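You operate a simulated robot arm through the tools that you are given. There is no shell and no other tool.

The job below is to be done with a simulated robot arm. You get a single attempt, and the scene is never put back.

Task
Pour about 40 ml from the white jug through the funnel into the test bottle and cap it.
Fine: jug back where it stood, funnel back in the teal cup, red cap pushed home; leave the other jug. Set down upright: what you pick out.
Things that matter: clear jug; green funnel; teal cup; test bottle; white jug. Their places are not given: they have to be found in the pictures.

Only the result counts: the job must be done as asked and must still hold three seconds after the hand-in. Knocking over, shifting, dropping, spilling or breaking anything else fails it. Lids that push on must go on centred and level and be pressed home; caps that screw on are set level and turned clockwise until they are tight.

Robot
A 6-joint arm with a three-finger gripper, fixed in place. Base frame: the origin is at the foot of the arm, x ahead of it, y to its left, z up; the work surface is at about z = 840. Lengths are in mm, angles in rad, forces in N, time in s.
Its first joint turns from -2.897 to 2.897 rad. Payload 4.89 kg.
Tool frame: the origin (TCP) lies between the finger pads and is the grasp point; the fingertips stand 30 mm ahead of it; z points along the fingers, y is the line along which they close. Largest opening 164 mm; the body of the gripper starts 125 mm behind the TCP.
Orientation is that of the tool frame in the base frame, as [roll, pitch, yaw] about the fixed x, y, z axes, in that order (R = Rz(yaw) Ry(pitch) Rx(roll)). With the fingers straight down and closing along the base's y, the tool's x points along the base's -x, its y along +y and its z along -z.

Tools
- The arm moves only by the tool step_arm. Its argument "steps" is a list of rows, each a list of 2 entries, a list of its own where there are three numbers: the shift along the base's x, y, z in units of 30 mm (1.0 is 30 mm), then the turn, a rotation vector about the base's x, y, z in units of 5 degrees (1.0 is 5 degrees). In form: [[[tx, ty, tz], [rx, ry, rz]], ...]. A call has 1 to 20 rows; each row shifts and turns the commanded pose from where the row before left it. "jaw" is the gripper command, from -1 (fully open) to 1 (shut), values between in proportion, set as the call begins (left out, the last holds). A call with a number of a shift or a turn outside -1 to 1 is refused whole. Each row takes 0.2 s and may step no farther than 50 mm and 0.15 rad from the row before; otherwise, or with a gripper value out of range, the whole call is refused. A pose out of reach is approached as far as the arm can. The call stops where the force on the tool passes 40 N (or 10 N more than at its start, if that is more) or the arm is blocked; 0.2 s more then pass. Each finger travels about 108 mm/s and halts on what it meets, pressing with about 27 N; the grip force reading is that of the motor and also rises with nothing between the fingers. The clock runs only during rows and for 0.2 s after the last one: add rows that do not move to give the fingers time. The reply holds the time, the measured pose of the TCP, the force on the tool along the base axes, the opening and the grip force, in the units named above and with some noise, with the torque about the TCP (base axes, N m) and any sound that the robot's microphone picked up.
- Cameras (640 x 400 px; columns grow to the right, rows downward): "scene" is fixed at [49.1, 501.1, 1439.2]; the picture's right is [-0.38, -0.92, 0.00], its down [-0.23, 0.10, -0.97] and it looks along [0.89, -0.37, -0.25] (base axes); focal length 337 px, centre (320, 200). "wrist" rides on the gripper at [76, -2, -152] in the tool frame; the picture's right is [0.02, 1.00, 0.00], its down [-0.88, 0.02, -0.47] and it looks along [-0.47, 0.01, 0.88] (tool axes); focal length 247 px, centre (320, 200).
- camera(camera): a new picture of that camera. No time passes.
- slide_trunk(by): slides the trunk up (or, below 0, down) by that many mm; the arm rides with it, the base frame stays. It gives what a move gives, with no picture.
- measure_at(camera, pixels): for up to 12 pixels [column, row] of the newest picture of that camera ("zoom" is the newest enlarged one), the place [x, y, z] in the base frame of the surface seen there, good to about 2 mm. No time passes.
- zoom(camera, box): a new picture of the part [left, top, right, bottom] of that camera's present view, enlarged. No time passes.
- job_done(): hands the job in; it is judged then, once.

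Leave the gripper open and the arm clear of the work at the hand-in unless told otherwise.

The tools are called after "Call:" by a JSON object that holds its "name" and its "arguments". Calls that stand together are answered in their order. step_arm: Moves the arm, as the interface text tells. Its arguments: {"type":"object","properties":{"steps":{"type":"array","items":{"type":"array"}},"jaw":{"type":"number"}},"required":["steps"]} The other tools are called the same way: slide_trunk (by) slides the trunk up or down; camera (camera) takes a picture; measure_at (camera, pixels) gives the place of the surface under pixels of a picture; zoom (camera, box) takes an enlarged picture of a part of a camera's view; job_done () hands the job in.

At the start:

```text
t: 0.0
eef_pos: [592.9, 102.6, 1358.8]
orientation: [-3.142, -0.001, -3.142]
ft_force: [-0.2, -0.8, 0.3]
torque: [0.02, -0.02, -0.01]
gripper_width: 164.2
finger_force: 0.0
trunk travel left (down, up): [-175.0, 215.0]
```

scene: 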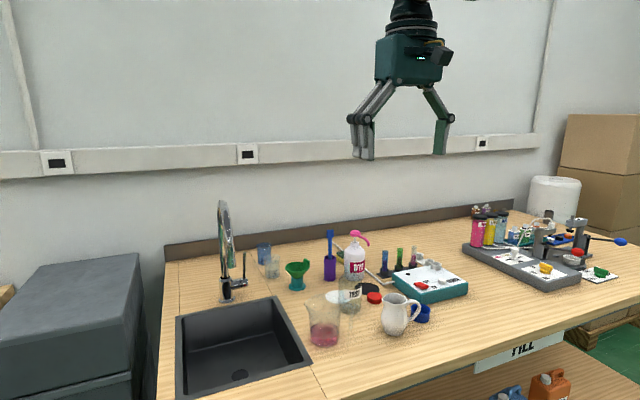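
wrist: 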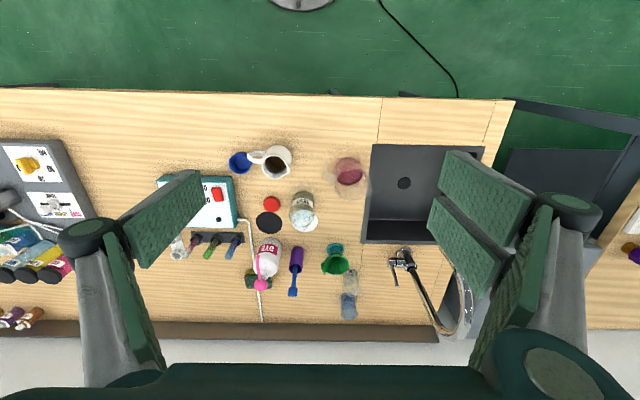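

I see the work area around columns 240-470, rows 220-350 of the scene picture. I'll enlarge both views to tell the objects apart.

Call:
{"name": "zoom", "arguments": {"camera": "scene", "box": [240, 220, 480, 370]}}

Call:
{"name": "zoom", "arguments": {"camera": "wrist", "box": [200, 130, 400, 330]}}

```text
2.67 times, centred on (360, 295) of scene
```

zoom: 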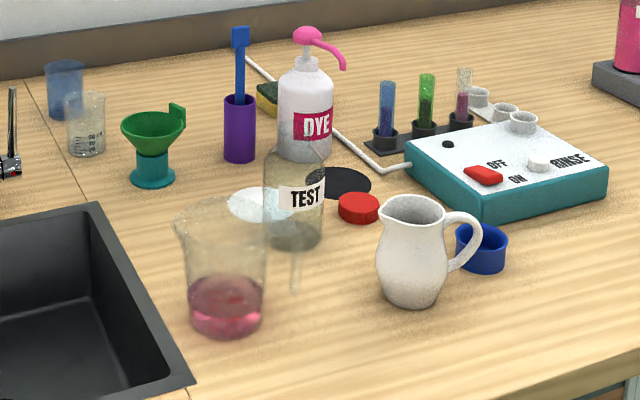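

```text
2.00 times, centred on (300, 230) of wrist
```

zoom: 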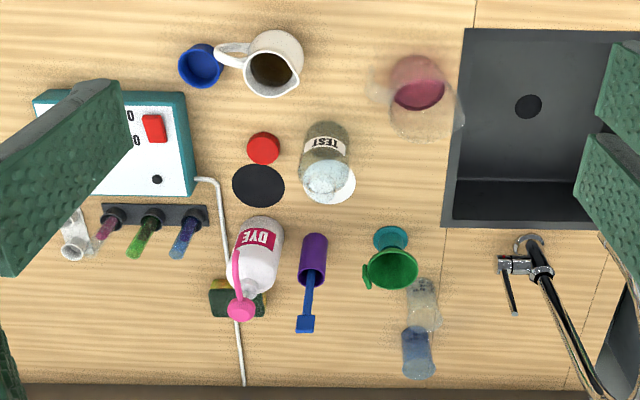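

The white jug (zoom about (270,65)) holds a dark liquid, the test bottle stands at (325,160), the red cap at (263,148) and the funnel in the teal cup at (390,260). I'll measure these in the wrist zoom.

Call:
{"name": "measure_at", "arguments": {"camera": "zoom", "pixels": [[263, 147], [263, 134], [258, 185], [270, 70], [275, 38], [232, 50], [326, 178], [340, 130], [390, 265], [390, 235], [372, 278], [348, 190]]}}

Call:
{"name": "zoom", "arguments": {"camera": "scene", "box": [310, 250, 440, 350]}}

```text
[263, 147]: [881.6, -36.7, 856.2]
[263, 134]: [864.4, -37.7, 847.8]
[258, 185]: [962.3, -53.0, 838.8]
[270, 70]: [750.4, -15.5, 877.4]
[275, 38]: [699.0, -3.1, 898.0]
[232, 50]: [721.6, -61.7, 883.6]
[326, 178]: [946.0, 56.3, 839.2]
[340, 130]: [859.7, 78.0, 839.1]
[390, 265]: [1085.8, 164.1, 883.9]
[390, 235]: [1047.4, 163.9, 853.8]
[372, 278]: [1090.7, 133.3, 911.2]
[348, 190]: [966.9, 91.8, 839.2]
```

```text
4.00 times, centred on (375, 300) of scene
```

zoom: 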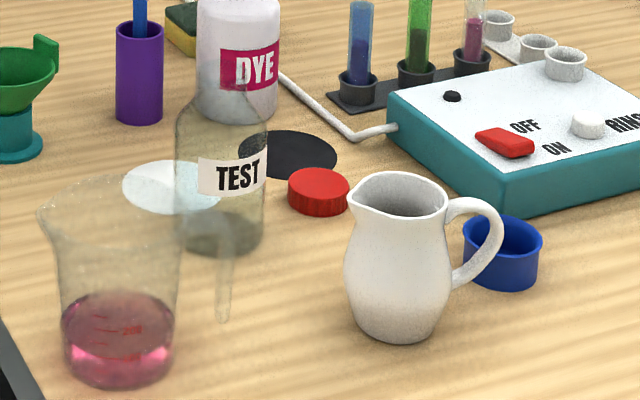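

The reach to the funnel looks marginal (about x=1070, y=164), so accurate geometry matters. I'll lower the arm to about z=1150, still well above everything, for a closer wrist view.

Call:
{"name": "step_arm", "arguments": {"steps": [[[0.27, -0.2, -1], [0, 0, 0]], [[0.27, -0.2, -1], [0, 0, 0]], [[0.27, -0.2, -1], [0, 0, 0]], [[0.27, -0.2, -1], [0, 0, 0]], [[0.27, -0.2, -1], [0, 0, 0]], [[0.27, -0.2, -1], [0, 0, 0]], [[0.27, -0.2, -1], [0, 0, 0]], [[0, 0, 0], [0, 0, 0]]], "jaw": -1}}

Call:
{"name": "camera", "arguments": {"camera": "wrist"}}

```text
t: 1.8
eef_pos: [650.1, 60.0, 1150.6]
orientation: [3.141, -0.001, -3.141]
ft_force: [0.2, -0.9, -0.8]
torque: [-0.01, 0.09, 0.0]
gripper_width: 163.6
finger_force: 0.1
trunk travel left (down, up): [-175.0, 215.0]
```

```text
taken
```

wrist: 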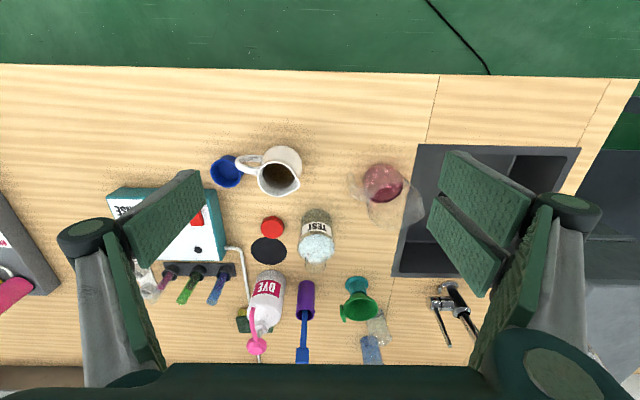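

The closer view shows jug at (280,172), bottle (317,235), cap (272,228), funnel (358,300). I'll enlarge the parts.

Call:
{"name": "zoom", "arguments": {"camera": "wrist", "box": [230, 135, 340, 204]}}

Call:
{"name": "measure_at", "arguments": {"camera": "zoom", "pixels": [[220, 90], [300, 75], [370, 90], [400, 150], [390, 290], [350, 345], [250, 345], [190, 250], [280, 230], [100, 145], [60, 170], [140, 180]]}}

Call:
{"name": "zoom", "arguments": {"camera": "wrist", "box": [240, 200, 352, 270]}}

Call:
{"name": "zoom", "arguments": {"camera": "wrist", "box": [310, 265, 406, 325]}}

```text
5.80 times, centred on (285, 170) of wrist
```

zoom: 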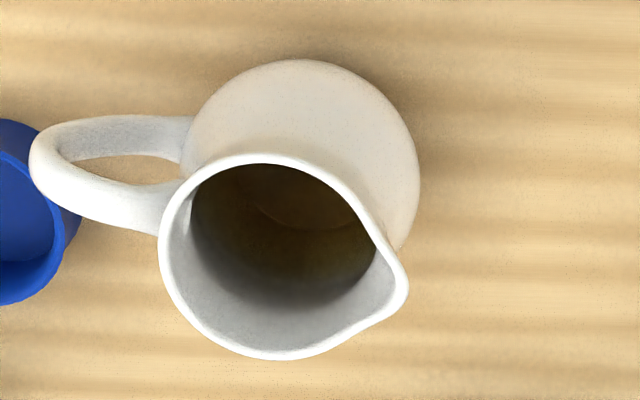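

```text
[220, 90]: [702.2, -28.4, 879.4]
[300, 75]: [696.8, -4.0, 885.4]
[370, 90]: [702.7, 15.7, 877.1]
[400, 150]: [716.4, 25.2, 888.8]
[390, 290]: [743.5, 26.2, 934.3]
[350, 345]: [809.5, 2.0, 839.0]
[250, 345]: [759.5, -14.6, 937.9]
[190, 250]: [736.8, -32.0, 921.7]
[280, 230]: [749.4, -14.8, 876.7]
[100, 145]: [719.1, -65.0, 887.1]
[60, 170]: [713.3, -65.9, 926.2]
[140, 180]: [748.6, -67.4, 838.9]
```

```text
5.71 times, centred on (296, 235) of wrist
```

zoom: 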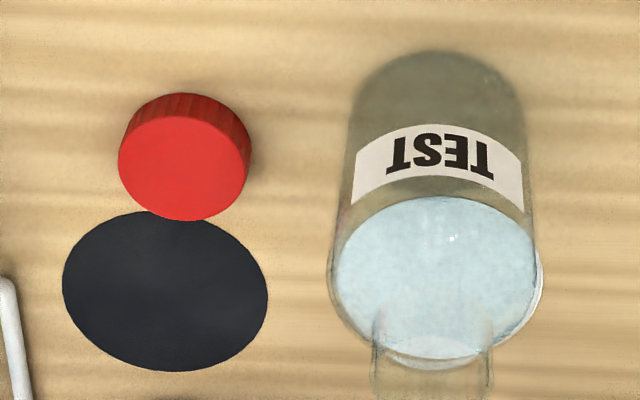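

```text
6.67 times, centred on (358, 295) of wrist
```

zoom: 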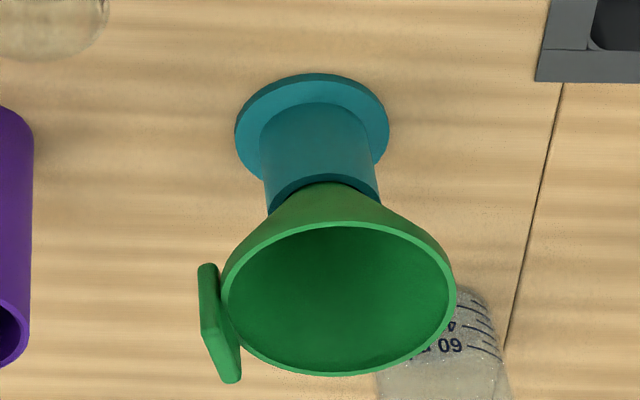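

Now I measure the bottle label, the red cap, and the funnel and teal cup in the enlarged views, starting with a re-zoom of the bottle area.

Call:
{"name": "zoom", "arguments": {"camera": "wrist", "box": [240, 200, 352, 270]}}

Call:
{"name": "measure_at", "arguments": {"camera": "zoom", "pixels": [[375, 160], [438, 135], [500, 155], [362, 190], [438, 170], [520, 190], [120, 160], [185, 150], [250, 160], [185, 218], [440, 270], [430, 355]]}}

Call:
{"name": "zoom", "arguments": {"camera": "wrist", "box": [310, 265, 406, 325]}}

Call:
{"name": "measure_at", "arguments": {"camera": "zoom", "pixels": [[237, 135], [313, 82], [388, 135], [315, 180], [225, 300], [340, 225], [453, 300], [340, 370], [210, 270], [230, 375], [220, 330], [340, 300]]}}

Call:
{"name": "zoom", "arguments": {"camera": "scene", "box": [270, 245, 366, 305]}}

```text
5.71 times, centred on (296, 235) of wrist
```

zoom: 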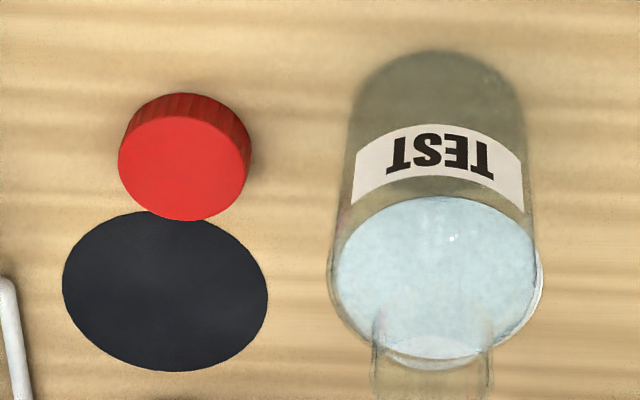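

```text
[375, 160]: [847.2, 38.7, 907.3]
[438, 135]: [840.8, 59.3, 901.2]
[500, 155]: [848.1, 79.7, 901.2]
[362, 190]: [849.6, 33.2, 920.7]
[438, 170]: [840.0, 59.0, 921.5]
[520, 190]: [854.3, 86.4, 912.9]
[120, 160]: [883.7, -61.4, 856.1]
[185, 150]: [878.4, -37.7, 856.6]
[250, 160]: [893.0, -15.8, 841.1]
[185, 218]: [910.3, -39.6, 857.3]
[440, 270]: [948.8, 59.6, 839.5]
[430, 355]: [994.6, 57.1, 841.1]
```

```text
6.67 times, centred on (358, 295) of wrist
```

zoom: 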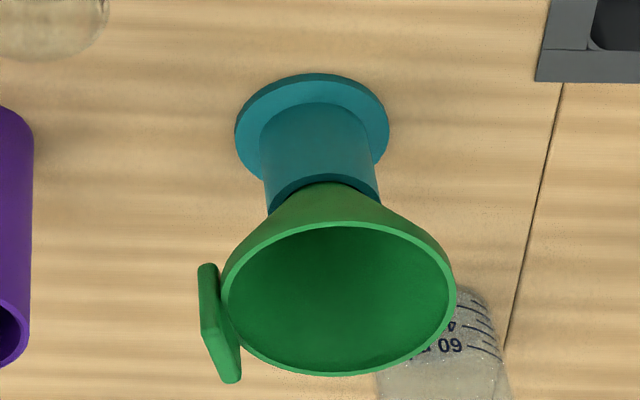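

```text
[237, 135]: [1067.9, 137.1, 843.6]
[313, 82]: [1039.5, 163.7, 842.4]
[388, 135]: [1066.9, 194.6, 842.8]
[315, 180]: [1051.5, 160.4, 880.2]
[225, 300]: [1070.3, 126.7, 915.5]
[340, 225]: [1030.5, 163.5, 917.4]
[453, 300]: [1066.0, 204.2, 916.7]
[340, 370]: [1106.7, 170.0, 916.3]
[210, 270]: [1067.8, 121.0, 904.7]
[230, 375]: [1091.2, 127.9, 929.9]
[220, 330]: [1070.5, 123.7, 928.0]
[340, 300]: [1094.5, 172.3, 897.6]
```

```text
6.67 times, centred on (318, 275) of scene
```

zoom: 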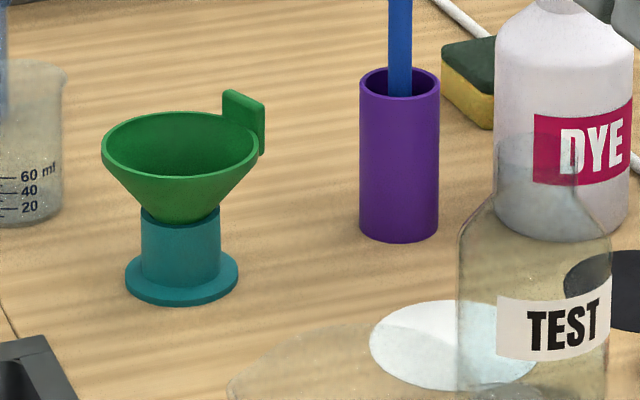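

The funnel rim is at about (1068,165,917), the bottle axis about (875,60), the cap about (896,-38,856), the jug about (727,-5). I'll move to (640,-10,1050) for a closer look at the jug; the tips at z≈1020 stay above everything there.

Call:
{"name": "step_arm", "arguments": {"steps": [[[0, -0.6, -0.85], [0, 0, 0]], [[0, -0.6, -0.85], [0, 0, 0]], [[-0.1, -0.6, -0.85], [0, 0, 0]], [[-0.25, -0.55, -0.85], [0, 0, 0]], [[0, 0, 0], [0, 0, 0]]]}}

Call:
{"name": "camera", "arguments": {"camera": "wrist"}}

Call:
{"name": "zoom", "arguments": {"camera": "wrist", "box": [230, 140, 390, 240]}}

```text
t: 3.0
eef_pos: [636.7, -10.0, 1048.5]
orientation: [3.142, 0.001, -3.14]
ft_force: [-0.2, 0.6, -0.2]
torque: [-0.04, 0.02, -0.02]
gripper_width: 164.3
finger_force: 0.2
trunk travel left (down, up): [-175.0, 215.0]
```

```text
taken
```

wrist: 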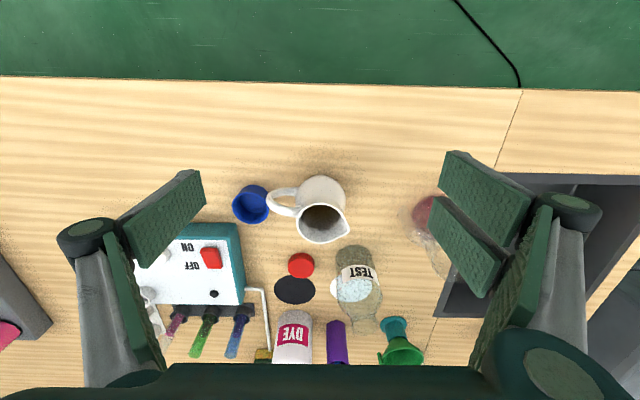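

```text
4.00 times, centred on (310, 190) of wrist
```

zoom: 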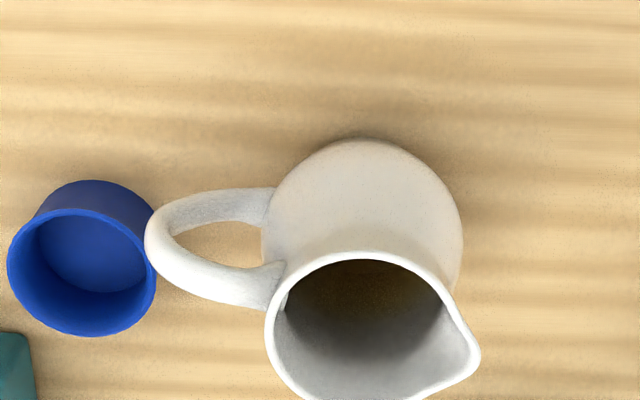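

Now I measure the jug's rim, belly and handle in this enlarged view (rim left (270,330), rim back (360,255), spout (478,355)).

Call:
{"name": "zoom", "arguments": {"camera": "wrist", "box": [240, 165, 368, 245]}}

Call:
{"name": "measure_at", "arguments": {"camera": "zoom", "pixels": [[290, 265], [310, 222], [400, 194], [480, 222], [515, 270], [545, 300], [540, 320], [470, 368], [400, 386], [330, 362], [295, 315], [425, 270]]}}

Call:
{"name": "measure_at", "arguments": {"camera": "zoom", "pixels": [[135, 180], [140, 195], [200, 115], [240, 240], [220, 220], [290, 115], [340, 70], [400, 58], [460, 75], [505, 120], [520, 180], [410, 120]]}}

```text
5.00 times, centred on (304, 205) of wrist
```

zoom: 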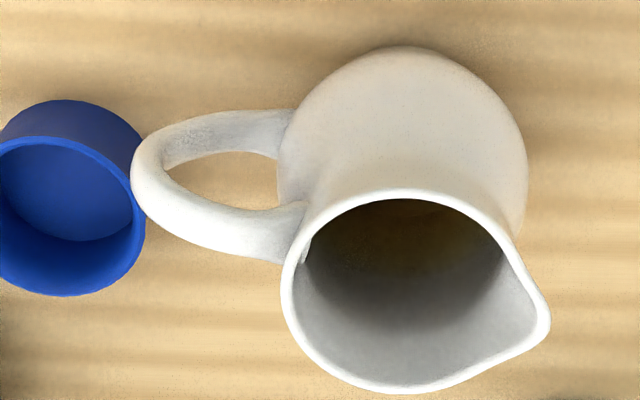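

```text
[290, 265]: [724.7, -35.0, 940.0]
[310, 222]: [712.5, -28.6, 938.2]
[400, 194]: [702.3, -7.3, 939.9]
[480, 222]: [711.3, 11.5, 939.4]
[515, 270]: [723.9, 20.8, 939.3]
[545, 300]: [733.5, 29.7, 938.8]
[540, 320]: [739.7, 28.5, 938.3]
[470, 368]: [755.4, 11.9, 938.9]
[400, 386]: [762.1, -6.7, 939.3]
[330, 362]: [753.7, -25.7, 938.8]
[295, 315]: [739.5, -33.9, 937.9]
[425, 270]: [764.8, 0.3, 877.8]
```

```text
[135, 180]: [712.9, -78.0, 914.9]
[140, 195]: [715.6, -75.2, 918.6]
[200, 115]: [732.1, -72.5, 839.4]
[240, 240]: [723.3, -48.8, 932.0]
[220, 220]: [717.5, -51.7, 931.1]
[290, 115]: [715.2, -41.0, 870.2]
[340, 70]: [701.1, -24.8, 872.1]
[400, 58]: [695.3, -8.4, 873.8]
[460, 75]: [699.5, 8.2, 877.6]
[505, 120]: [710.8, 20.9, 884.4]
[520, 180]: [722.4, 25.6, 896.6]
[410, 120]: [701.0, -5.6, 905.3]
```

Jug rim centre is about (732,-6.5), rim z 939, spout at (736,30), liquid at z≈877. Now I look closer at the bottle and funnel from the fixed camera.

Call:
{"name": "zoom", "arguments": {"camera": "scene", "box": [310, 255, 406, 315]}}

Call:
{"name": "measure_at", "arguments": {"camera": "zoom", "pixels": [[230, 70], [275, 65], [265, 60], [200, 170], [345, 150], [270, 350], [230, 300], [270, 380], [430, 320], [300, 130]]}}

Call:
{"name": "zoom", "arguments": {"camera": "scene", "box": [280, 252, 320, 297]}}

```text
6.67 times, centred on (358, 285) of scene
```

zoom: 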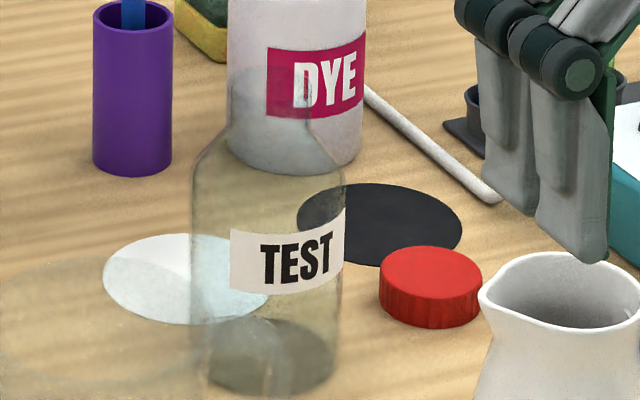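

```text
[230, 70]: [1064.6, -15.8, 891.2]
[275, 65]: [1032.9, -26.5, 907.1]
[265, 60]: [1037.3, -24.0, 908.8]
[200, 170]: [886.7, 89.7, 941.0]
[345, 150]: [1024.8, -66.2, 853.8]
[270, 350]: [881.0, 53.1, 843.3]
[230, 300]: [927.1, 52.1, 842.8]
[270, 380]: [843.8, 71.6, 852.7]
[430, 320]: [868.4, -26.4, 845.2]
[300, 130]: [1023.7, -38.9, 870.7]
```

```text
8.89 times, centred on (300, 274) of scene
```

zoom: 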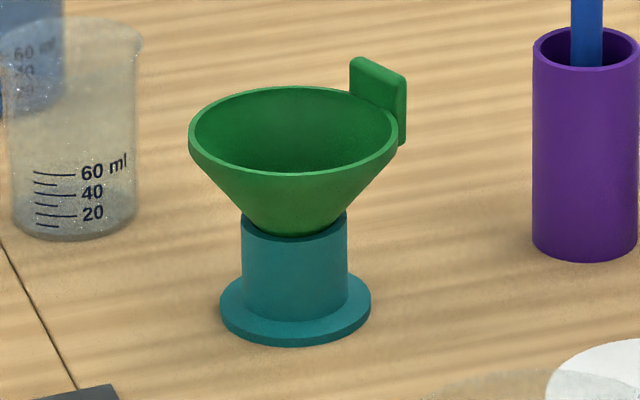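

The bottle looks empty (its floor reads z≈843) with neck top about z≈996. The funnel's tab is at zoom (378,90); I measure it and the cup.

Call:
{"name": "measure_at", "arguments": {"camera": "zoom", "pixels": [[354, 62], [354, 80], [378, 75], [398, 85], [400, 110], [400, 138], [372, 62], [395, 74], [404, 110], [360, 90], [380, 95], [295, 165]]}}

Call:
{"name": "measure_at", "arguments": {"camera": "zoom", "pixels": [[192, 135], [240, 165], [300, 173], [395, 135], [290, 87], [225, 305], [295, 340], [368, 300], [246, 230], [295, 240], [344, 230], [295, 290]]}}

```text
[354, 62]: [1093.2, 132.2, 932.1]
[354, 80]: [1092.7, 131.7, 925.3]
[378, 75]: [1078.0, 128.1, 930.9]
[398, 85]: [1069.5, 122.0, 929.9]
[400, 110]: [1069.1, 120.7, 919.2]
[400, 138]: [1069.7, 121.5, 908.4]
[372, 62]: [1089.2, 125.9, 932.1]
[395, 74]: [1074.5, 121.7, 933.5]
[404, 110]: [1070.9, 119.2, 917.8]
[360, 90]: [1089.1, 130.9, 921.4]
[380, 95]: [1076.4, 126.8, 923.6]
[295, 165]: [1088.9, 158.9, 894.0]
```

```text
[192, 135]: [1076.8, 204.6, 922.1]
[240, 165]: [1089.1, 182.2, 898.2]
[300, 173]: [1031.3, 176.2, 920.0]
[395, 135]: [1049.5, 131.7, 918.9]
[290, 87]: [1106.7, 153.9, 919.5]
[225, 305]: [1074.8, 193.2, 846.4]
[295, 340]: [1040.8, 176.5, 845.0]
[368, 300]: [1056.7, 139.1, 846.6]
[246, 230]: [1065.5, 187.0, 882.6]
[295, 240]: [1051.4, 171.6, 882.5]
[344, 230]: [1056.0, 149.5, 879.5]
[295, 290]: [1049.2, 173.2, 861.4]
```

The funnel tab is about 26 mm long, facing azimuth -72° from the funnel's axis, top z≈933, rim z≈920. I check neighbouring obstacles (stick, purple cup, dye pump, small beakers, faucet, big clear jug) in the scene picture before trying the reach.

Call:
{"name": "camera", "arguments": {"camera": "scene"}}

Call:
{"name": "measure_at", "arguments": {"camera": "scene", "pixels": [[330, 233], [330, 270], [325, 265], [335, 265], [356, 234], [365, 241], [354, 262], [222, 204], [272, 265], [264, 248], [228, 280], [244, 258]]}}

```text
taken
```

scene: 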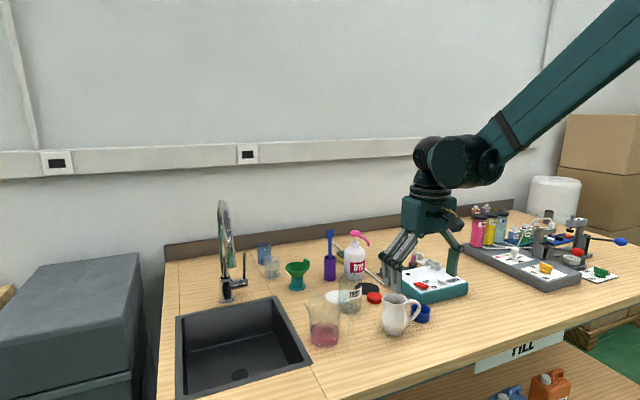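

```text
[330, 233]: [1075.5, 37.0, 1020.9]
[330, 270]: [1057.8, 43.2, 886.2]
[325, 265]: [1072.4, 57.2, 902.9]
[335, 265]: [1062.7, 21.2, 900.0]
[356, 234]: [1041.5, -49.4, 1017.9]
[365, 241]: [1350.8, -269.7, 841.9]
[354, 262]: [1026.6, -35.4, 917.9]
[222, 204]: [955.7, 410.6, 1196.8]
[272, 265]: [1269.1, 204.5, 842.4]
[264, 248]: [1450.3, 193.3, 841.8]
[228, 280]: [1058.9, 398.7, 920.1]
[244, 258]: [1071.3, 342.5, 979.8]
```

Obstacles: stick at (1075,37) up to z≈1021, purple cup to y≈58, dye pump (1041,-49). Now I rise to about z=1140, go to about (950,100) and turn the gripper +18.4° about z to line up with the tab.

Call:
{"name": "step_arm", "arguments": {"steps": [[[0, 0, 1], [0, 0, 0]], [[0, 0, 1], [0, 0, 0]], [[0, 0, 1], [0, 0, 0]], [[0.95, 0.333, 0], [0, 0, 0.334]], [[0.95, 0.333, 0], [0, 0, 0.334]], [[0.95, 0.333, 0], [0, 0, 0.334]], [[0.95, 0.333, 0], [0, 0, 0.334]], [[0.95, 0.333, 0], [0, 0, 0.334]], [[0.95, 0.333, 0], [0, 0, 0.334]], [[0.95, 0.333, 0], [0, 0, 0.334]], [[0.95, 0.333, 0], [0, 0, 0.334]], [[0.95, 0.333, 0], [0, 0, 0.334]], [[0.95, 0.333, 0], [0, 0, 0.334]], [[0.95, 0.333, 0], [0, 0, 0.334]], [[0, 0, 0], [0, 0, 0]]]}}

Call:
{"name": "camera", "arguments": {"camera": "scene"}}

```text
t: 6.2
eef_pos: [952.0, 101.1, 1135.4]
orientation: [-3.142, 0.001, -2.822]
ft_force: [0.4, 0.0, -1.2]
torque: [-0.01, 0.09, 0.02]
gripper_width: 164.0
finger_force: 0.1
trunk travel left (down, up): [-175.0, 215.0]
```

```text
taken
```

scene: 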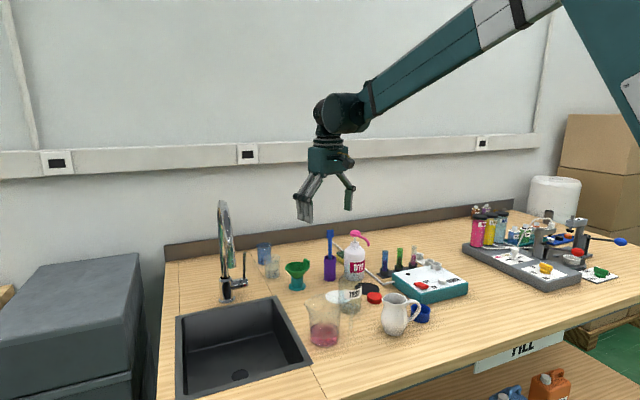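

Reached. Now I test the straight-down reach by going on along (0.95,0.32) for about 135 mm at this height, clear of the stick.

Call:
{"name": "step_arm", "arguments": {"steps": [[[0.9, 0.17, 0], [0, 0, 0]], [[0.9, 0.17, 0], [0, 0, 0]], [[0.9, 0.17, 0], [0, 0, 0]], [[0.9, 0.17, 0], [0, 0, 0]], [[0.9, 0.17, 0], [0, 0, 0]], [[0, 0, 0], [0, 0, 0]]]}}

```text
t: 7.6
eef_pos: [1088.7, 125.6, 1134.6]
orientation: [-3.14, -0.001, -2.821]
ft_force: [1.0, 0.5, 0.3]
torque: [-0.04, 0.05, 0.03]
gripper_width: 163.9
finger_force: 0.1
trunk travel left (down, up): [-175.0, 215.0]
```

Straight-down reach works at z=1135, so lowering the trunk brings the same posture down to the funnel. I first close the jaw to about 60 mm, centre over the tab at (1081,126), then slide the trunk down 130 mm (tips to about z 975, above the funnel's 933).

Call:
{"name": "step_arm", "arguments": {"steps": [[[-0.24, 0.0, 0], [0, 0, 0]], [[0, 0, 0], [0, 0, 0]], [[0, 0, 0], [0, 0, 0]], [[0, 0, 0], [0, 0, 0]], [[0, 0, 0], [0, 0, 0]]], "jaw": 0.27}}

Call:
{"name": "slide_trunk", "arguments": {"by": -130}}

Call:
{"name": "camera", "arguments": {"camera": "wrist"}}

Call:
{"name": "camera", "arguments": {"camera": "scene"}}

```text
t: 8.8
eef_pos: [1080.2, 124.5, 1135.4]
orientation: [3.141, -0.001, -2.82]
ft_force: [0.8, 0.2, 0.1]
torque: [0.0, 0.02, 0.0]
gripper_width: 60.0
finger_force: 0.1
trunk travel left (down, up): [-175.0, 215.0]
```

```text
t: 10.4
eef_pos: [1080.2, 126.3, 1005.9]
orientation: [-3.14, 0.0, -2.821]
ft_force: [-0.3, -0.1, -0.3]
torque: [-0.02, 0.02, 0.01]
gripper_width: 59.8
finger_force: 0.0
trunk travel left (down, up): [-45.0, 345.0]
```

```text
taken
```

wrist: 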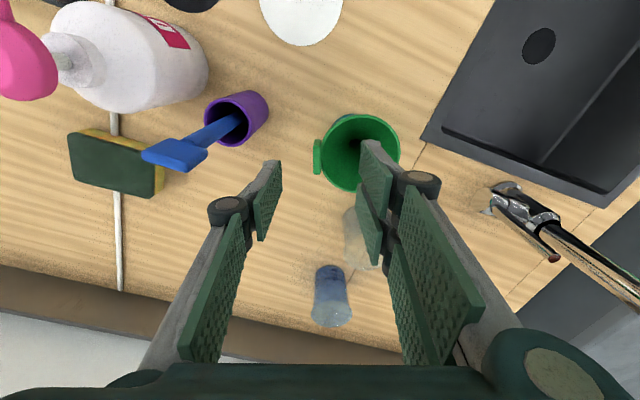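

```text
taken
```

scene: 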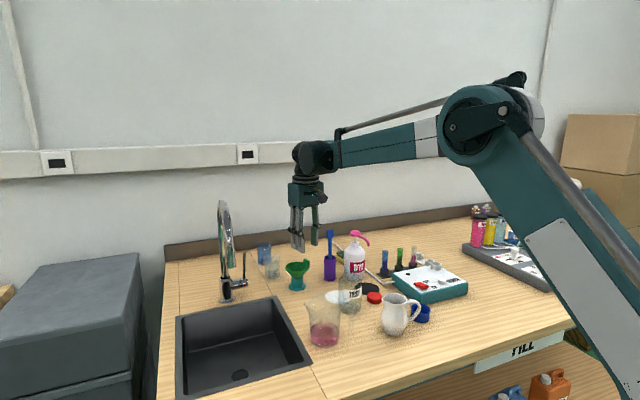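

The fingers straddle the tab, seen at (318,157). I zoom and measure the tab and rim accurately.

Call:
{"name": "zoom", "arguments": {"camera": "wrist", "box": [290, 105, 418, 185]}}

Call:
{"name": "measure_at", "arguments": {"camera": "zoom", "pixels": [[128, 180], [150, 180], [128, 260], [150, 260], [128, 340], [150, 340], [135, 200], [135, 320], [160, 250], [545, 200], [350, 55], [300, 45]]}}

```text
5.00 times, centred on (354, 145) of wrist
```

zoom: 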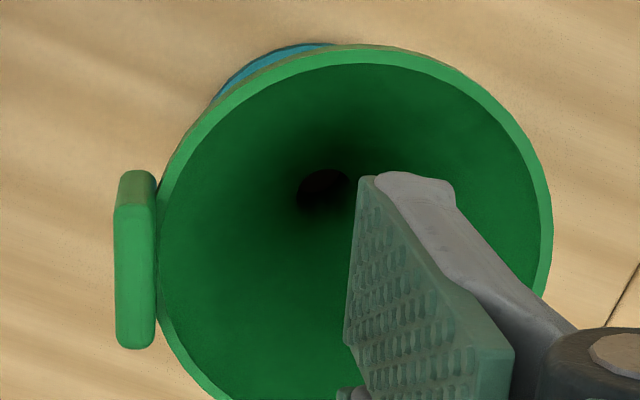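

```text
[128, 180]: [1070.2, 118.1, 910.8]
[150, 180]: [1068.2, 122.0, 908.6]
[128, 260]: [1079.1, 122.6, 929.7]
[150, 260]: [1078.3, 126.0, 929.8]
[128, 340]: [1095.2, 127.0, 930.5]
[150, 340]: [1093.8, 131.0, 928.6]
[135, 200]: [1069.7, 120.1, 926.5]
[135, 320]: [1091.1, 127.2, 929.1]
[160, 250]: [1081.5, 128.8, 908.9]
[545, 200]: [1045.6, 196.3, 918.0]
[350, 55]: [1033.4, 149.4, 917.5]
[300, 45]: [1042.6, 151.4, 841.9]
```

Tab centre is (1081.5,124.5), top z≈931, rim ≈918–920. I lower to TCP z≈953 (tips ≈923, just above the rim) with a small correction of (+1,-1.5).

Call:
{"name": "step_arm", "arguments": {"steps": [[[0.04, -0.05, -0.6], [0, 0, 0]], [[0, 0, -0.6], [0, 0, 0]], [[0, 0, -0.55], [0, 0, 0]], [[0, 0, 0], [0, 0, 0]]]}}

Call:
{"name": "zoom", "arguments": {"camera": "scene", "box": [270, 240, 342, 285]}}

Call:
{"name": "zoom", "arguments": {"camera": "wrist", "box": [240, 80, 432, 200]}}

```text
t: 11.4
eef_pos: [1082.4, 123.1, 952.2]
orientation: [-3.139, 0.001, -2.821]
ft_force: [-0.4, -0.3, 1.4]
torque: [0.01, -0.04, 0.0]
gripper_width: 59.9
finger_force: 0.0
trunk travel left (down, up): [-45.0, 345.0]
```

```text
8.89 times, centred on (306, 262) of scene
```

zoom: 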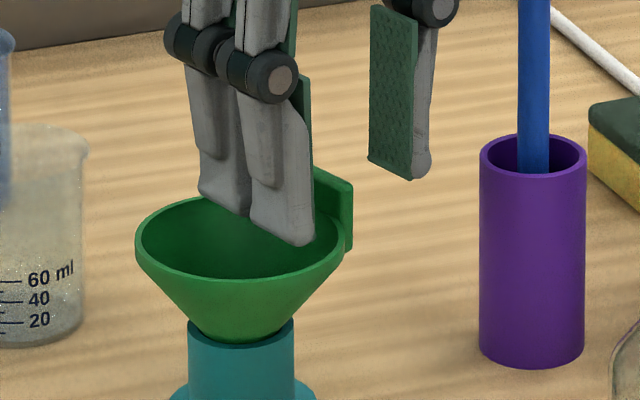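

```text
3.33 times, centred on (336, 140) of wrist
```

zoom: 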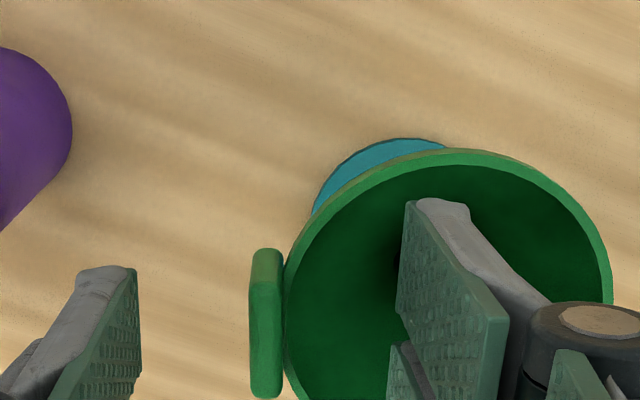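

Tips hover just above the rim, the tab is centred between the pads. Now close on the tab.

Call:
{"name": "step_arm", "arguments": {"steps": [[[0, 0, 0], [0, 0, 0]], [[0, 0, 0], [0, 0, 0]], [[0, 0, 0], [0, 0, 0]], [[0, 0, 0], [0, 0, 0]], [[0, 0, 0], [0, 0, 0]]], "jaw": 1}}

Call:
{"name": "zoom", "arguments": {"camera": "scene", "box": [270, 240, 342, 285]}}

```text
t: 12.6
eef_pos: [1082.6, 122.4, 952.2]
orientation: [3.142, 0.002, -2.821]
ft_force: [-2.3, -2.0, 1.9]
torque: [-0.02, 0.19, 0.09]
gripper_width: 7.1
finger_force: 26.5
trunk travel left (down, up): [-45.0, 345.0]
```

```text
8.89 times, centred on (306, 262) of scene
```

zoom: 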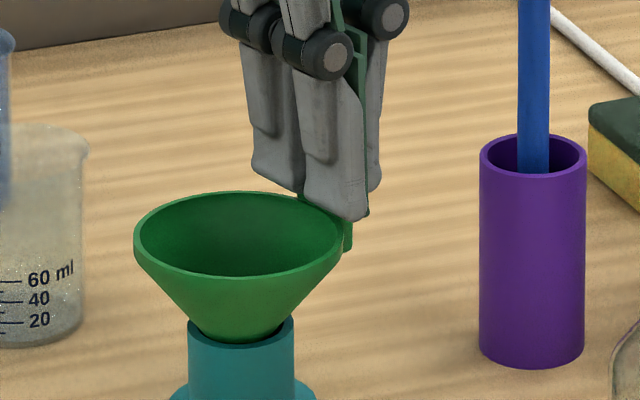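

The pads hold the tab (7.1 mm, 26.5 N). I lift slowly 40 mm and check it comes out of the cup cleanly.

Call:
{"name": "step_arm", "arguments": {"steps": [[[0, 0, 0.3], [0, 0, 0]], [[0, 0, 0.3], [0, 0, 0]], [[0, 0, 0.35], [0, 0, 0]], [[0, 0, 0.4], [0, 0, 0]], [[0, 0, 0], [0, 0, 0]]]}}

Call:
{"name": "zoom", "arguments": {"camera": "scene", "box": [270, 240, 342, 285]}}

```text
t: 13.8
eef_pos: [1081.6, 124.4, 994.0]
orientation: [3.141, 0.0, -2.82]
ft_force: [-0.1, 1.0, -1.3]
torque: [-0.05, -0.01, -0.02]
gripper_width: 7.1
finger_force: 27.5
trunk travel left (down, up): [-45.0, 345.0]
```

```text
8.89 times, centred on (306, 262) of scene
```

zoom: 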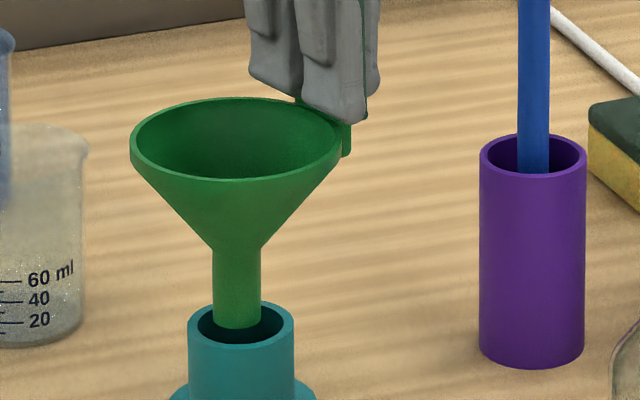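

It hangs upright and the cup didn't move. I raise the trunk by 130 mm to bring the funnel above the bottle's neck height.

Call:
{"name": "slide_trunk", "arguments": {"by": 130}}

Call:
{"name": "zoom", "arguments": {"camera": "scene", "box": [250, 180, 410, 280]}}

Call:
{"name": "camera", "arguments": {"camera": "wrist"}}

```text
t: 15.4
eef_pos: [1081.7, 124.2, 1123.8]
orientation: [3.141, -0.001, -2.82]
ft_force: [0.1, -0.3, 0.3]
torque: [-0.01, -0.02, 0.0]
gripper_width: 7.4
finger_force: 26.6
trunk travel left (down, up): [-175.0, 215.0]
```

```text
4.00 times, centred on (330, 230) of scene
```

zoom: 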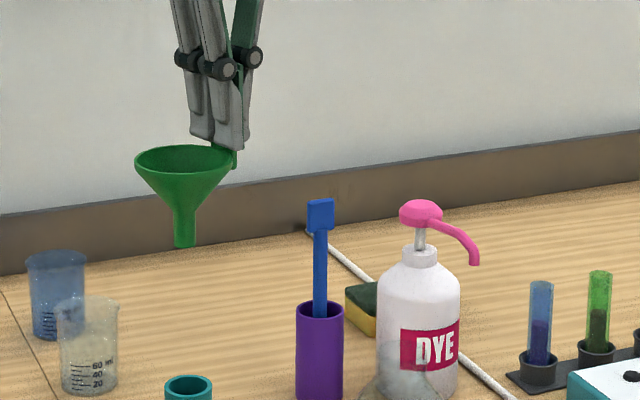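

```text
taken
```

wrist: 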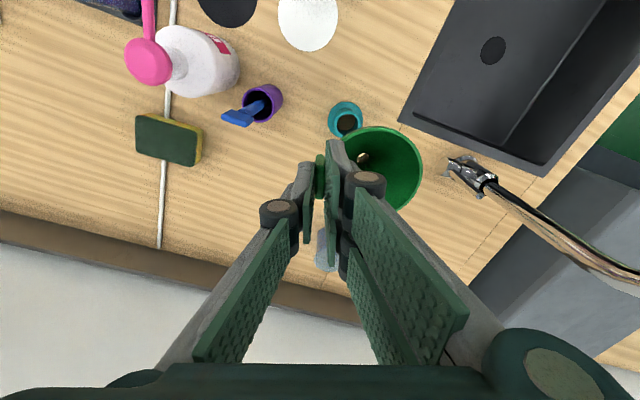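

Stem bottom computes to z≈1014 (above the bottle's 996). Before moving I measure the funnel's rim relative to the gripper so I can centre it over the bottle axis (873.5,59.2).

Call:
{"name": "zoom", "arguments": {"camera": "scene", "box": [270, 200, 334, 245]}}

Call:
{"name": "measure_at", "arguments": {"camera": "zoom", "pixels": [[140, 165], [160, 195], [200, 215], [260, 220], [320, 205], [355, 175], [160, 145], [220, 132], [280, 130], [250, 430]]}}

Call:
{"name": "zoom", "arguments": {"camera": "wrist", "box": [290, 110, 450, 210]}}

Call:
{"name": "measure_at", "arguments": {"camera": "zoom", "pixels": [[260, 75], [350, 65], [440, 85], [505, 130], [525, 200], [505, 270], [440, 345], [290, 195]]}}

```text
8.89 times, centred on (302, 222) of scene
```

zoom: 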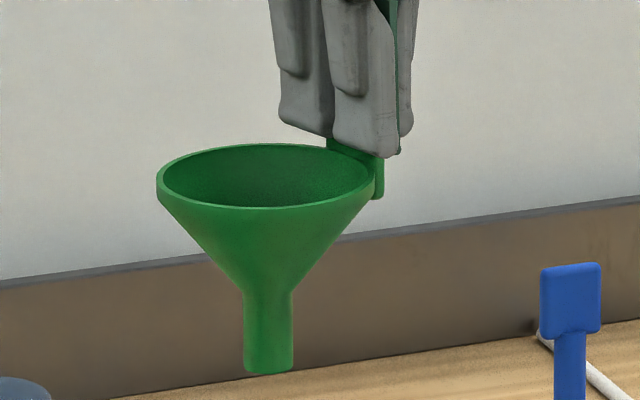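

```text
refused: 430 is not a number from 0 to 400
```

```text
4.00 times, centred on (370, 160) of wrist
```

zoom: 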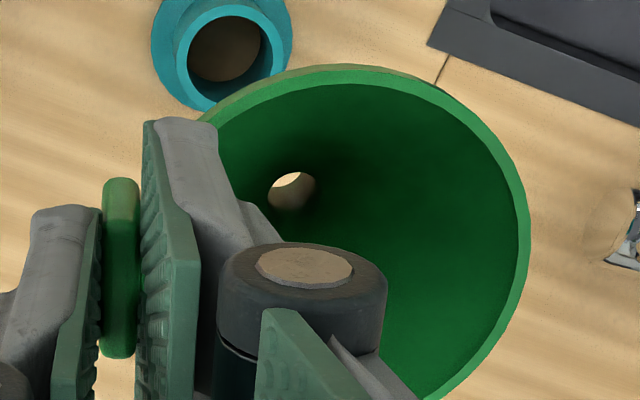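

```text
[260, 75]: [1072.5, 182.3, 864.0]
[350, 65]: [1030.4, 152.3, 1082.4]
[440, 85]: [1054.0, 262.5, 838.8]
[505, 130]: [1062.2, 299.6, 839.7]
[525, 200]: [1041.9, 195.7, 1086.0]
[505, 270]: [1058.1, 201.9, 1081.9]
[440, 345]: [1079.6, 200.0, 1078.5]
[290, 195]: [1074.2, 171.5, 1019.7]
```

I measure more rim points on the lit rim band in this wrist zoom.

Call:
{"name": "measure_at", "arguments": {"camera": "zoom", "pixels": [[240, 108], [290, 84], [345, 77], [400, 84], [450, 105], [490, 140], [515, 190], [522, 225], [515, 270], [495, 320], [465, 365], [122, 200]]}}

Call:
{"name": "zoom", "arguments": {"camera": "scene", "box": [270, 200, 334, 245]}}

Call:
{"name": "measure_at", "arguments": {"camera": "zoom", "pixels": [[160, 180], [170, 192], [200, 203], [240, 209], [280, 209], [320, 203], [355, 190], [180, 160], [230, 146], [290, 145], [268, 365], [268, 310]]}}

```text
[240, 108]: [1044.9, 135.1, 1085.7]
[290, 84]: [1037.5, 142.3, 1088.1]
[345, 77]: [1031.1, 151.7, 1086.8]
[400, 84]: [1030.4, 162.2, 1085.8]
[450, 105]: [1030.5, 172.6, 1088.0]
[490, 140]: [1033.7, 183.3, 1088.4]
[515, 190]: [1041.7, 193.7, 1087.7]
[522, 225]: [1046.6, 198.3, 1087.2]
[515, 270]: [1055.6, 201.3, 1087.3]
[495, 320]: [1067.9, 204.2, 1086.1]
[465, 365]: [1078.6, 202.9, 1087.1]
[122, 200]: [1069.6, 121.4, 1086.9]
```

```text
8.89 times, centred on (302, 222) of scene
```

zoom: 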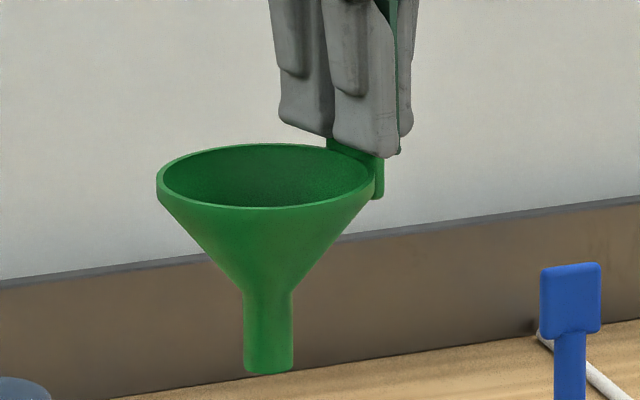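

```text
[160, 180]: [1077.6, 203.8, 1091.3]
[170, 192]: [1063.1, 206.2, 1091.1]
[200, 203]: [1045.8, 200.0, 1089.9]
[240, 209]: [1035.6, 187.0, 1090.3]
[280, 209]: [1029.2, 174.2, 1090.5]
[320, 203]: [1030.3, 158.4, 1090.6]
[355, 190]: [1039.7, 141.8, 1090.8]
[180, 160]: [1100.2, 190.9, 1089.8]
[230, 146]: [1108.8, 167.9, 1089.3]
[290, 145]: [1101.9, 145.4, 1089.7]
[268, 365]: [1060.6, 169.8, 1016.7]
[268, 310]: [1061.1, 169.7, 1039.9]
```

Funnel axis is at TCP + (-13.2,+42.1); stem radius ≈9 mm. So TCP must go to (886.7,17.1). I raise 15 mm and travel there.

Call:
{"name": "step_arm", "arguments": {"steps": [[[0, 0, 0.5], [0, 0, 0]], [[-0.9286, -0.51, 0], [0, 0, 0]], [[-0.9286, -0.51, 0], [0, 0, 0]], [[-0.9286, -0.51, 0], [0, 0, 0]], [[-0.9286, -0.51, 0], [0, 0, 0]], [[-0.9286, -0.51, 0], [0, 0, 0]], [[-0.9286, -0.51, 0], [0, 0, 0]], [[-0.9286, -0.51, 0], [0, 0, 0]], [[0, 0, 0], [0, 0, 0]]]}}

Call:
{"name": "zoom", "arguments": {"camera": "scene", "box": [300, 210, 412, 290]}}

Call:
{"name": "camera", "arguments": {"camera": "wrist"}}

```text
t: 17.4
eef_pos: [884.1, 17.1, 1140.3]
orientation: [-3.14, -0.001, -2.819]
ft_force: [0.1, -0.1, -0.6]
torque: [0.01, -0.1, 0.0]
gripper_width: 7.0
finger_force: 27.5
trunk travel left (down, up): [-175.0, 215.0]
```

```text
5.00 times, centred on (356, 250) of scene
```

zoom: 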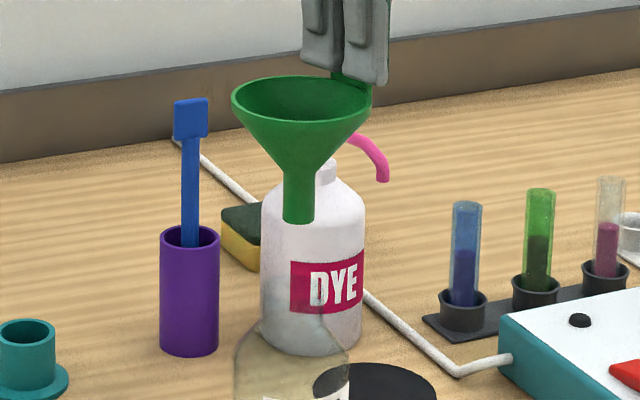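

```text
taken
```

wrist: 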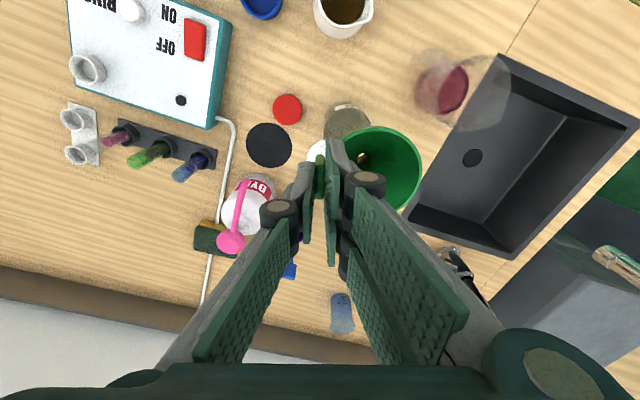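

The stem seems about 4 mm to the picture's right of the neck. I zoom in closer on neck and stem to verify.

Call:
{"name": "zoom", "arguments": {"camera": "scene", "box": [330, 240, 378, 270]}}

Call:
{"name": "measure_at", "arguments": {"camera": "zoom", "pixels": [[290, 170], [290, 100], [260, 150], [320, 150], [200, 330], [320, 330]]}}

Call:
{"name": "zoom", "arguments": {"camera": "wrist", "box": [300, 80, 428, 160]}}

```text
13.33 times, centred on (354, 255) of scene
```

zoom: 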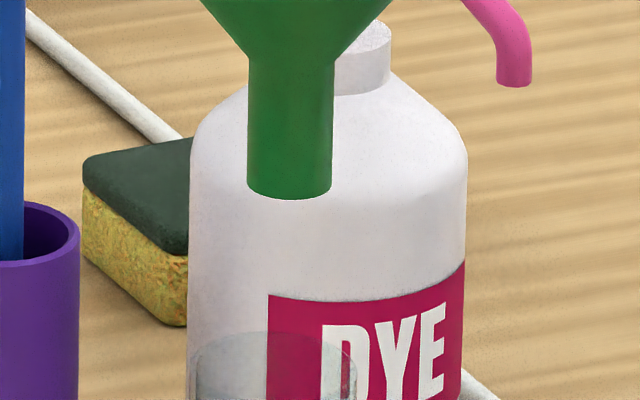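

```text
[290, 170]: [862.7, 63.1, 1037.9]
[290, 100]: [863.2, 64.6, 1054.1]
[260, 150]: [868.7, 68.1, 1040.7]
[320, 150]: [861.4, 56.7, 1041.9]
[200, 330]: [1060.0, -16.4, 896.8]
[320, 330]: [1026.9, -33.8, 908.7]
```

```text
5.00 times, centred on (364, 120) of wrist
```

zoom: 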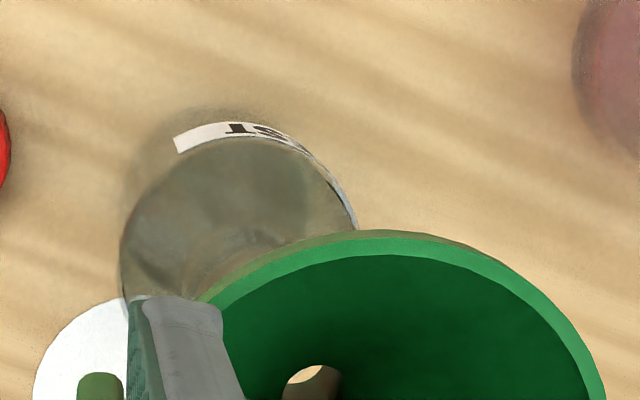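

Neck top is at z≈987, axis (873.5,59.2); stem axis (870.9,58.8). I correct (+2.6,+0.5), then lower to TCP z≈1064.

Call:
{"name": "step_arm", "arguments": {"steps": [[[0.087, 0.017, 0], [0, 0, 0]], [[0, 0, -0.6], [0, 0, 0]], [[0, 0, -0.6], [0, 0, 0]], [[0, 0, 0], [0, 0, 0]]]}}

Call:
{"name": "zoom", "arguments": {"camera": "scene", "box": [330, 240, 378, 270]}}

```text
t: 18.4
eef_pos: [886.7, 17.2, 1101.0]
orientation: [3.141, 0.001, -2.821]
ft_force: [0.0, -0.3, -0.6]
torque: [-0.02, -0.01, -0.01]
gripper_width: 7.2
finger_force: 26.9
trunk travel left (down, up): [-175.0, 215.0]
```

```text
13.33 times, centred on (354, 255) of scene
```

zoom: 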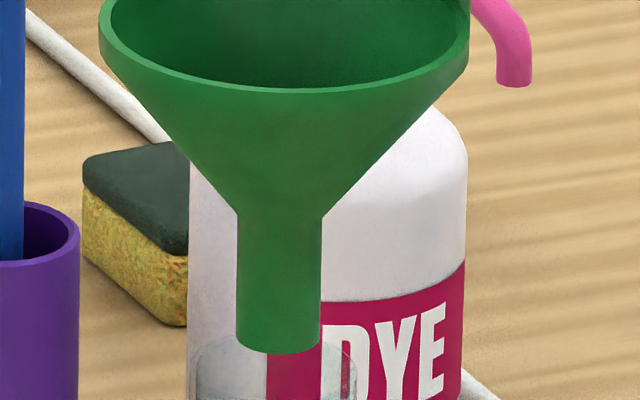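

Stem (237–321) lies inside the neck (195–357) in the picture. I lower on in gentle steps towards seating.

Call:
{"name": "step_arm", "arguments": {"steps": [[[0, 0, -0.3], [0, 0, 0]], [[0, 0, -0.3], [0, 0, 0]], [[0, 0, -0.3], [0, 0, 0]], [[0, 0, 0], [0, 0, 0]]]}}

Call:
{"name": "zoom", "arguments": {"camera": "scene", "box": [322, 240, 386, 280]}}

```text
t: 19.4
eef_pos: [887.3, 18.2, 1073.1]
orientation: [-3.141, 0.0, -2.821]
ft_force: [0.4, -0.2, -0.4]
torque: [-0.01, 0.01, 0.03]
gripper_width: 6.8
finger_force: 26.7
trunk travel left (down, up): [-175.0, 215.0]
```

```text
10.00 times, centred on (354, 260) of scene
```

zoom: 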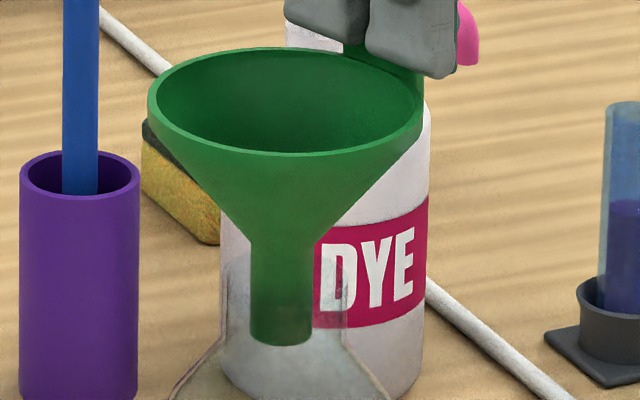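

The stem is inside the neck. I lower 8 mm more, then smaller steps while reading the force.

Call:
{"name": "step_arm", "arguments": {"steps": [[[0, 0, -0.13], [0, 0, 0]], [[0, 0, -0.13], [0, 0, 0]], [[0, 0, 0], [0, 0, 0]]]}}

Call:
{"name": "zoom", "arguments": {"camera": "scene", "box": [322, 240, 386, 280]}}

```text
t: 20.2
eef_pos: [888.4, 17.3, 1068.2]
orientation: [3.141, 0.0, -2.821]
ft_force: [1.1, -0.4, -0.6]
torque: [0.0, 0.01, 0.01]
gripper_width: 7.2
finger_force: 26.9
trunk travel left (down, up): [-175.0, 215.0]
```

```text
10.00 times, centred on (354, 260) of scene
```

zoom: 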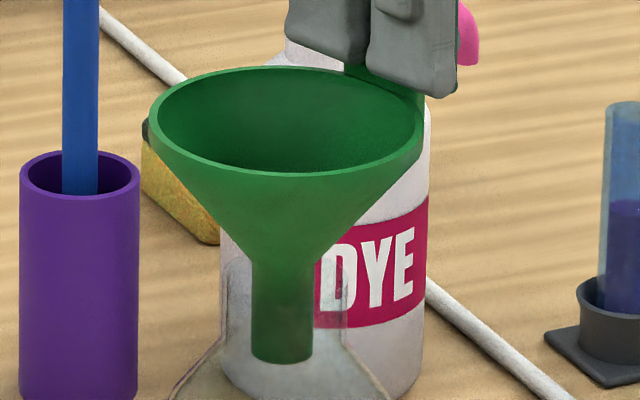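

No contact force yet. Continue in 2 mm steps.

Call:
{"name": "step_arm", "arguments": {"steps": [[[0, 0, -0.08], [0, 0, 0]], [[0, 0, -0.08], [0, 0, 0]], [[0, 0, 0], [0, 0, 0]]]}}

Call:
{"name": "zoom", "arguments": {"camera": "scene", "box": [322, 240, 386, 280]}}

```text
t: 21.0
eef_pos: [888.3, 17.1, 1062.8]
orientation: [-3.141, 0.0, -2.821]
ft_force: [0.0, 0.5, -0.1]
torque: [-0.02, 0.01, 0.01]
gripper_width: 7.2
finger_force: 27.5
trunk travel left (down, up): [-175.0, 215.0]
```

```text
10.00 times, centred on (354, 260) of scene
```

zoom: 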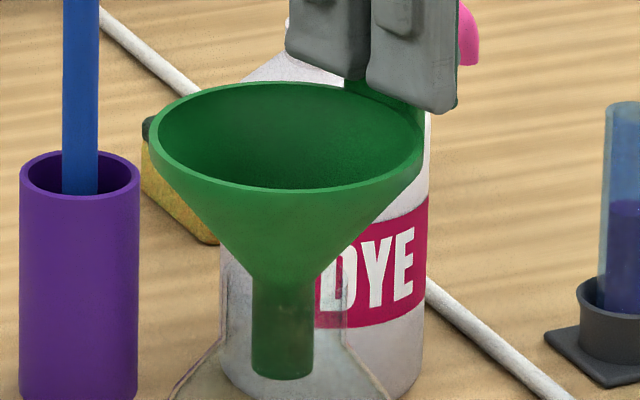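

Still free. Two more 2 mm steps.

Call:
{"name": "step_arm", "arguments": {"steps": [[[0, 0, -0.07], [0, 0, 0]], [[0, 0, 0], [0, 0, 0]]]}}

Call:
{"name": "step_arm", "arguments": {"steps": [[[0, 0, -0.07], [0, 0, 0]], [[0, 0, 0], [0, 0, 0]]]}}

Call:
{"name": "zoom", "arguments": {"camera": "scene", "box": [322, 240, 386, 280]}}

```text
t: 21.6
eef_pos: [889.5, 18.0, 1060.3]
orientation: [3.141, -0.001, -2.821]
ft_force: [0.0, -0.2, -0.4]
torque: [-0.04, -0.01, 0.0]
gripper_width: 7.2
finger_force: 27.2
trunk travel left (down, up): [-175.0, 215.0]
```

```text
t: 22.2
eef_pos: [888.8, 18.0, 1058.1]
orientation: [3.141, 0.0, -2.819]
ft_force: [-1.0, 0.4, -0.6]
torque: [0.0, -0.01, 0.01]
gripper_width: 6.8
finger_force: 27.4
trunk travel left (down, up): [-175.0, 215.0]
```

```text
10.00 times, centred on (354, 260) of scene
```

zoom: 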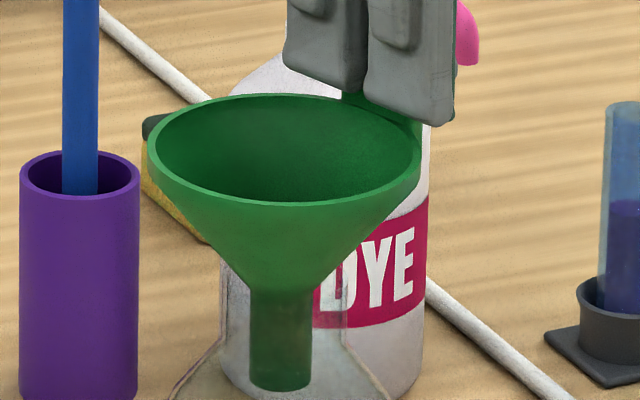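

The stem is about 1.5 mm left of the neck's centre in the picture. I nudge (-1,-1.2) mm and lower 2 mm again.

Call:
{"name": "step_arm", "arguments": {"steps": [[[-0.035, -0.04, 0], [0, 0, 0]], [[0, 0, -0.07], [0, 0, 0]], [[0, 0, 0], [0, 0, 0]]]}}

Call:
{"name": "zoom", "arguments": {"camera": "scene", "box": [322, 240, 386, 280]}}

```text
t: 23.0
eef_pos: [887.0, 16.9, 1056.7]
orientation: [-3.141, -0.001, -2.821]
ft_force: [0.0, -0.2, -0.4]
torque: [-0.03, -0.01, 0.0]
gripper_width: 7.1
finger_force: 27.1
trunk travel left (down, up): [-175.0, 215.0]
```

```text
10.00 times, centred on (354, 260) of scene
```

zoom: 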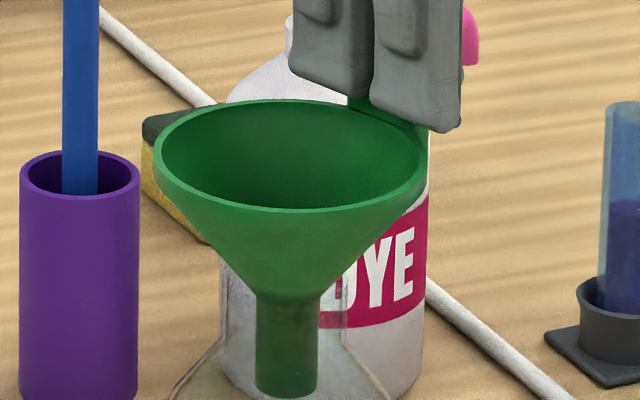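

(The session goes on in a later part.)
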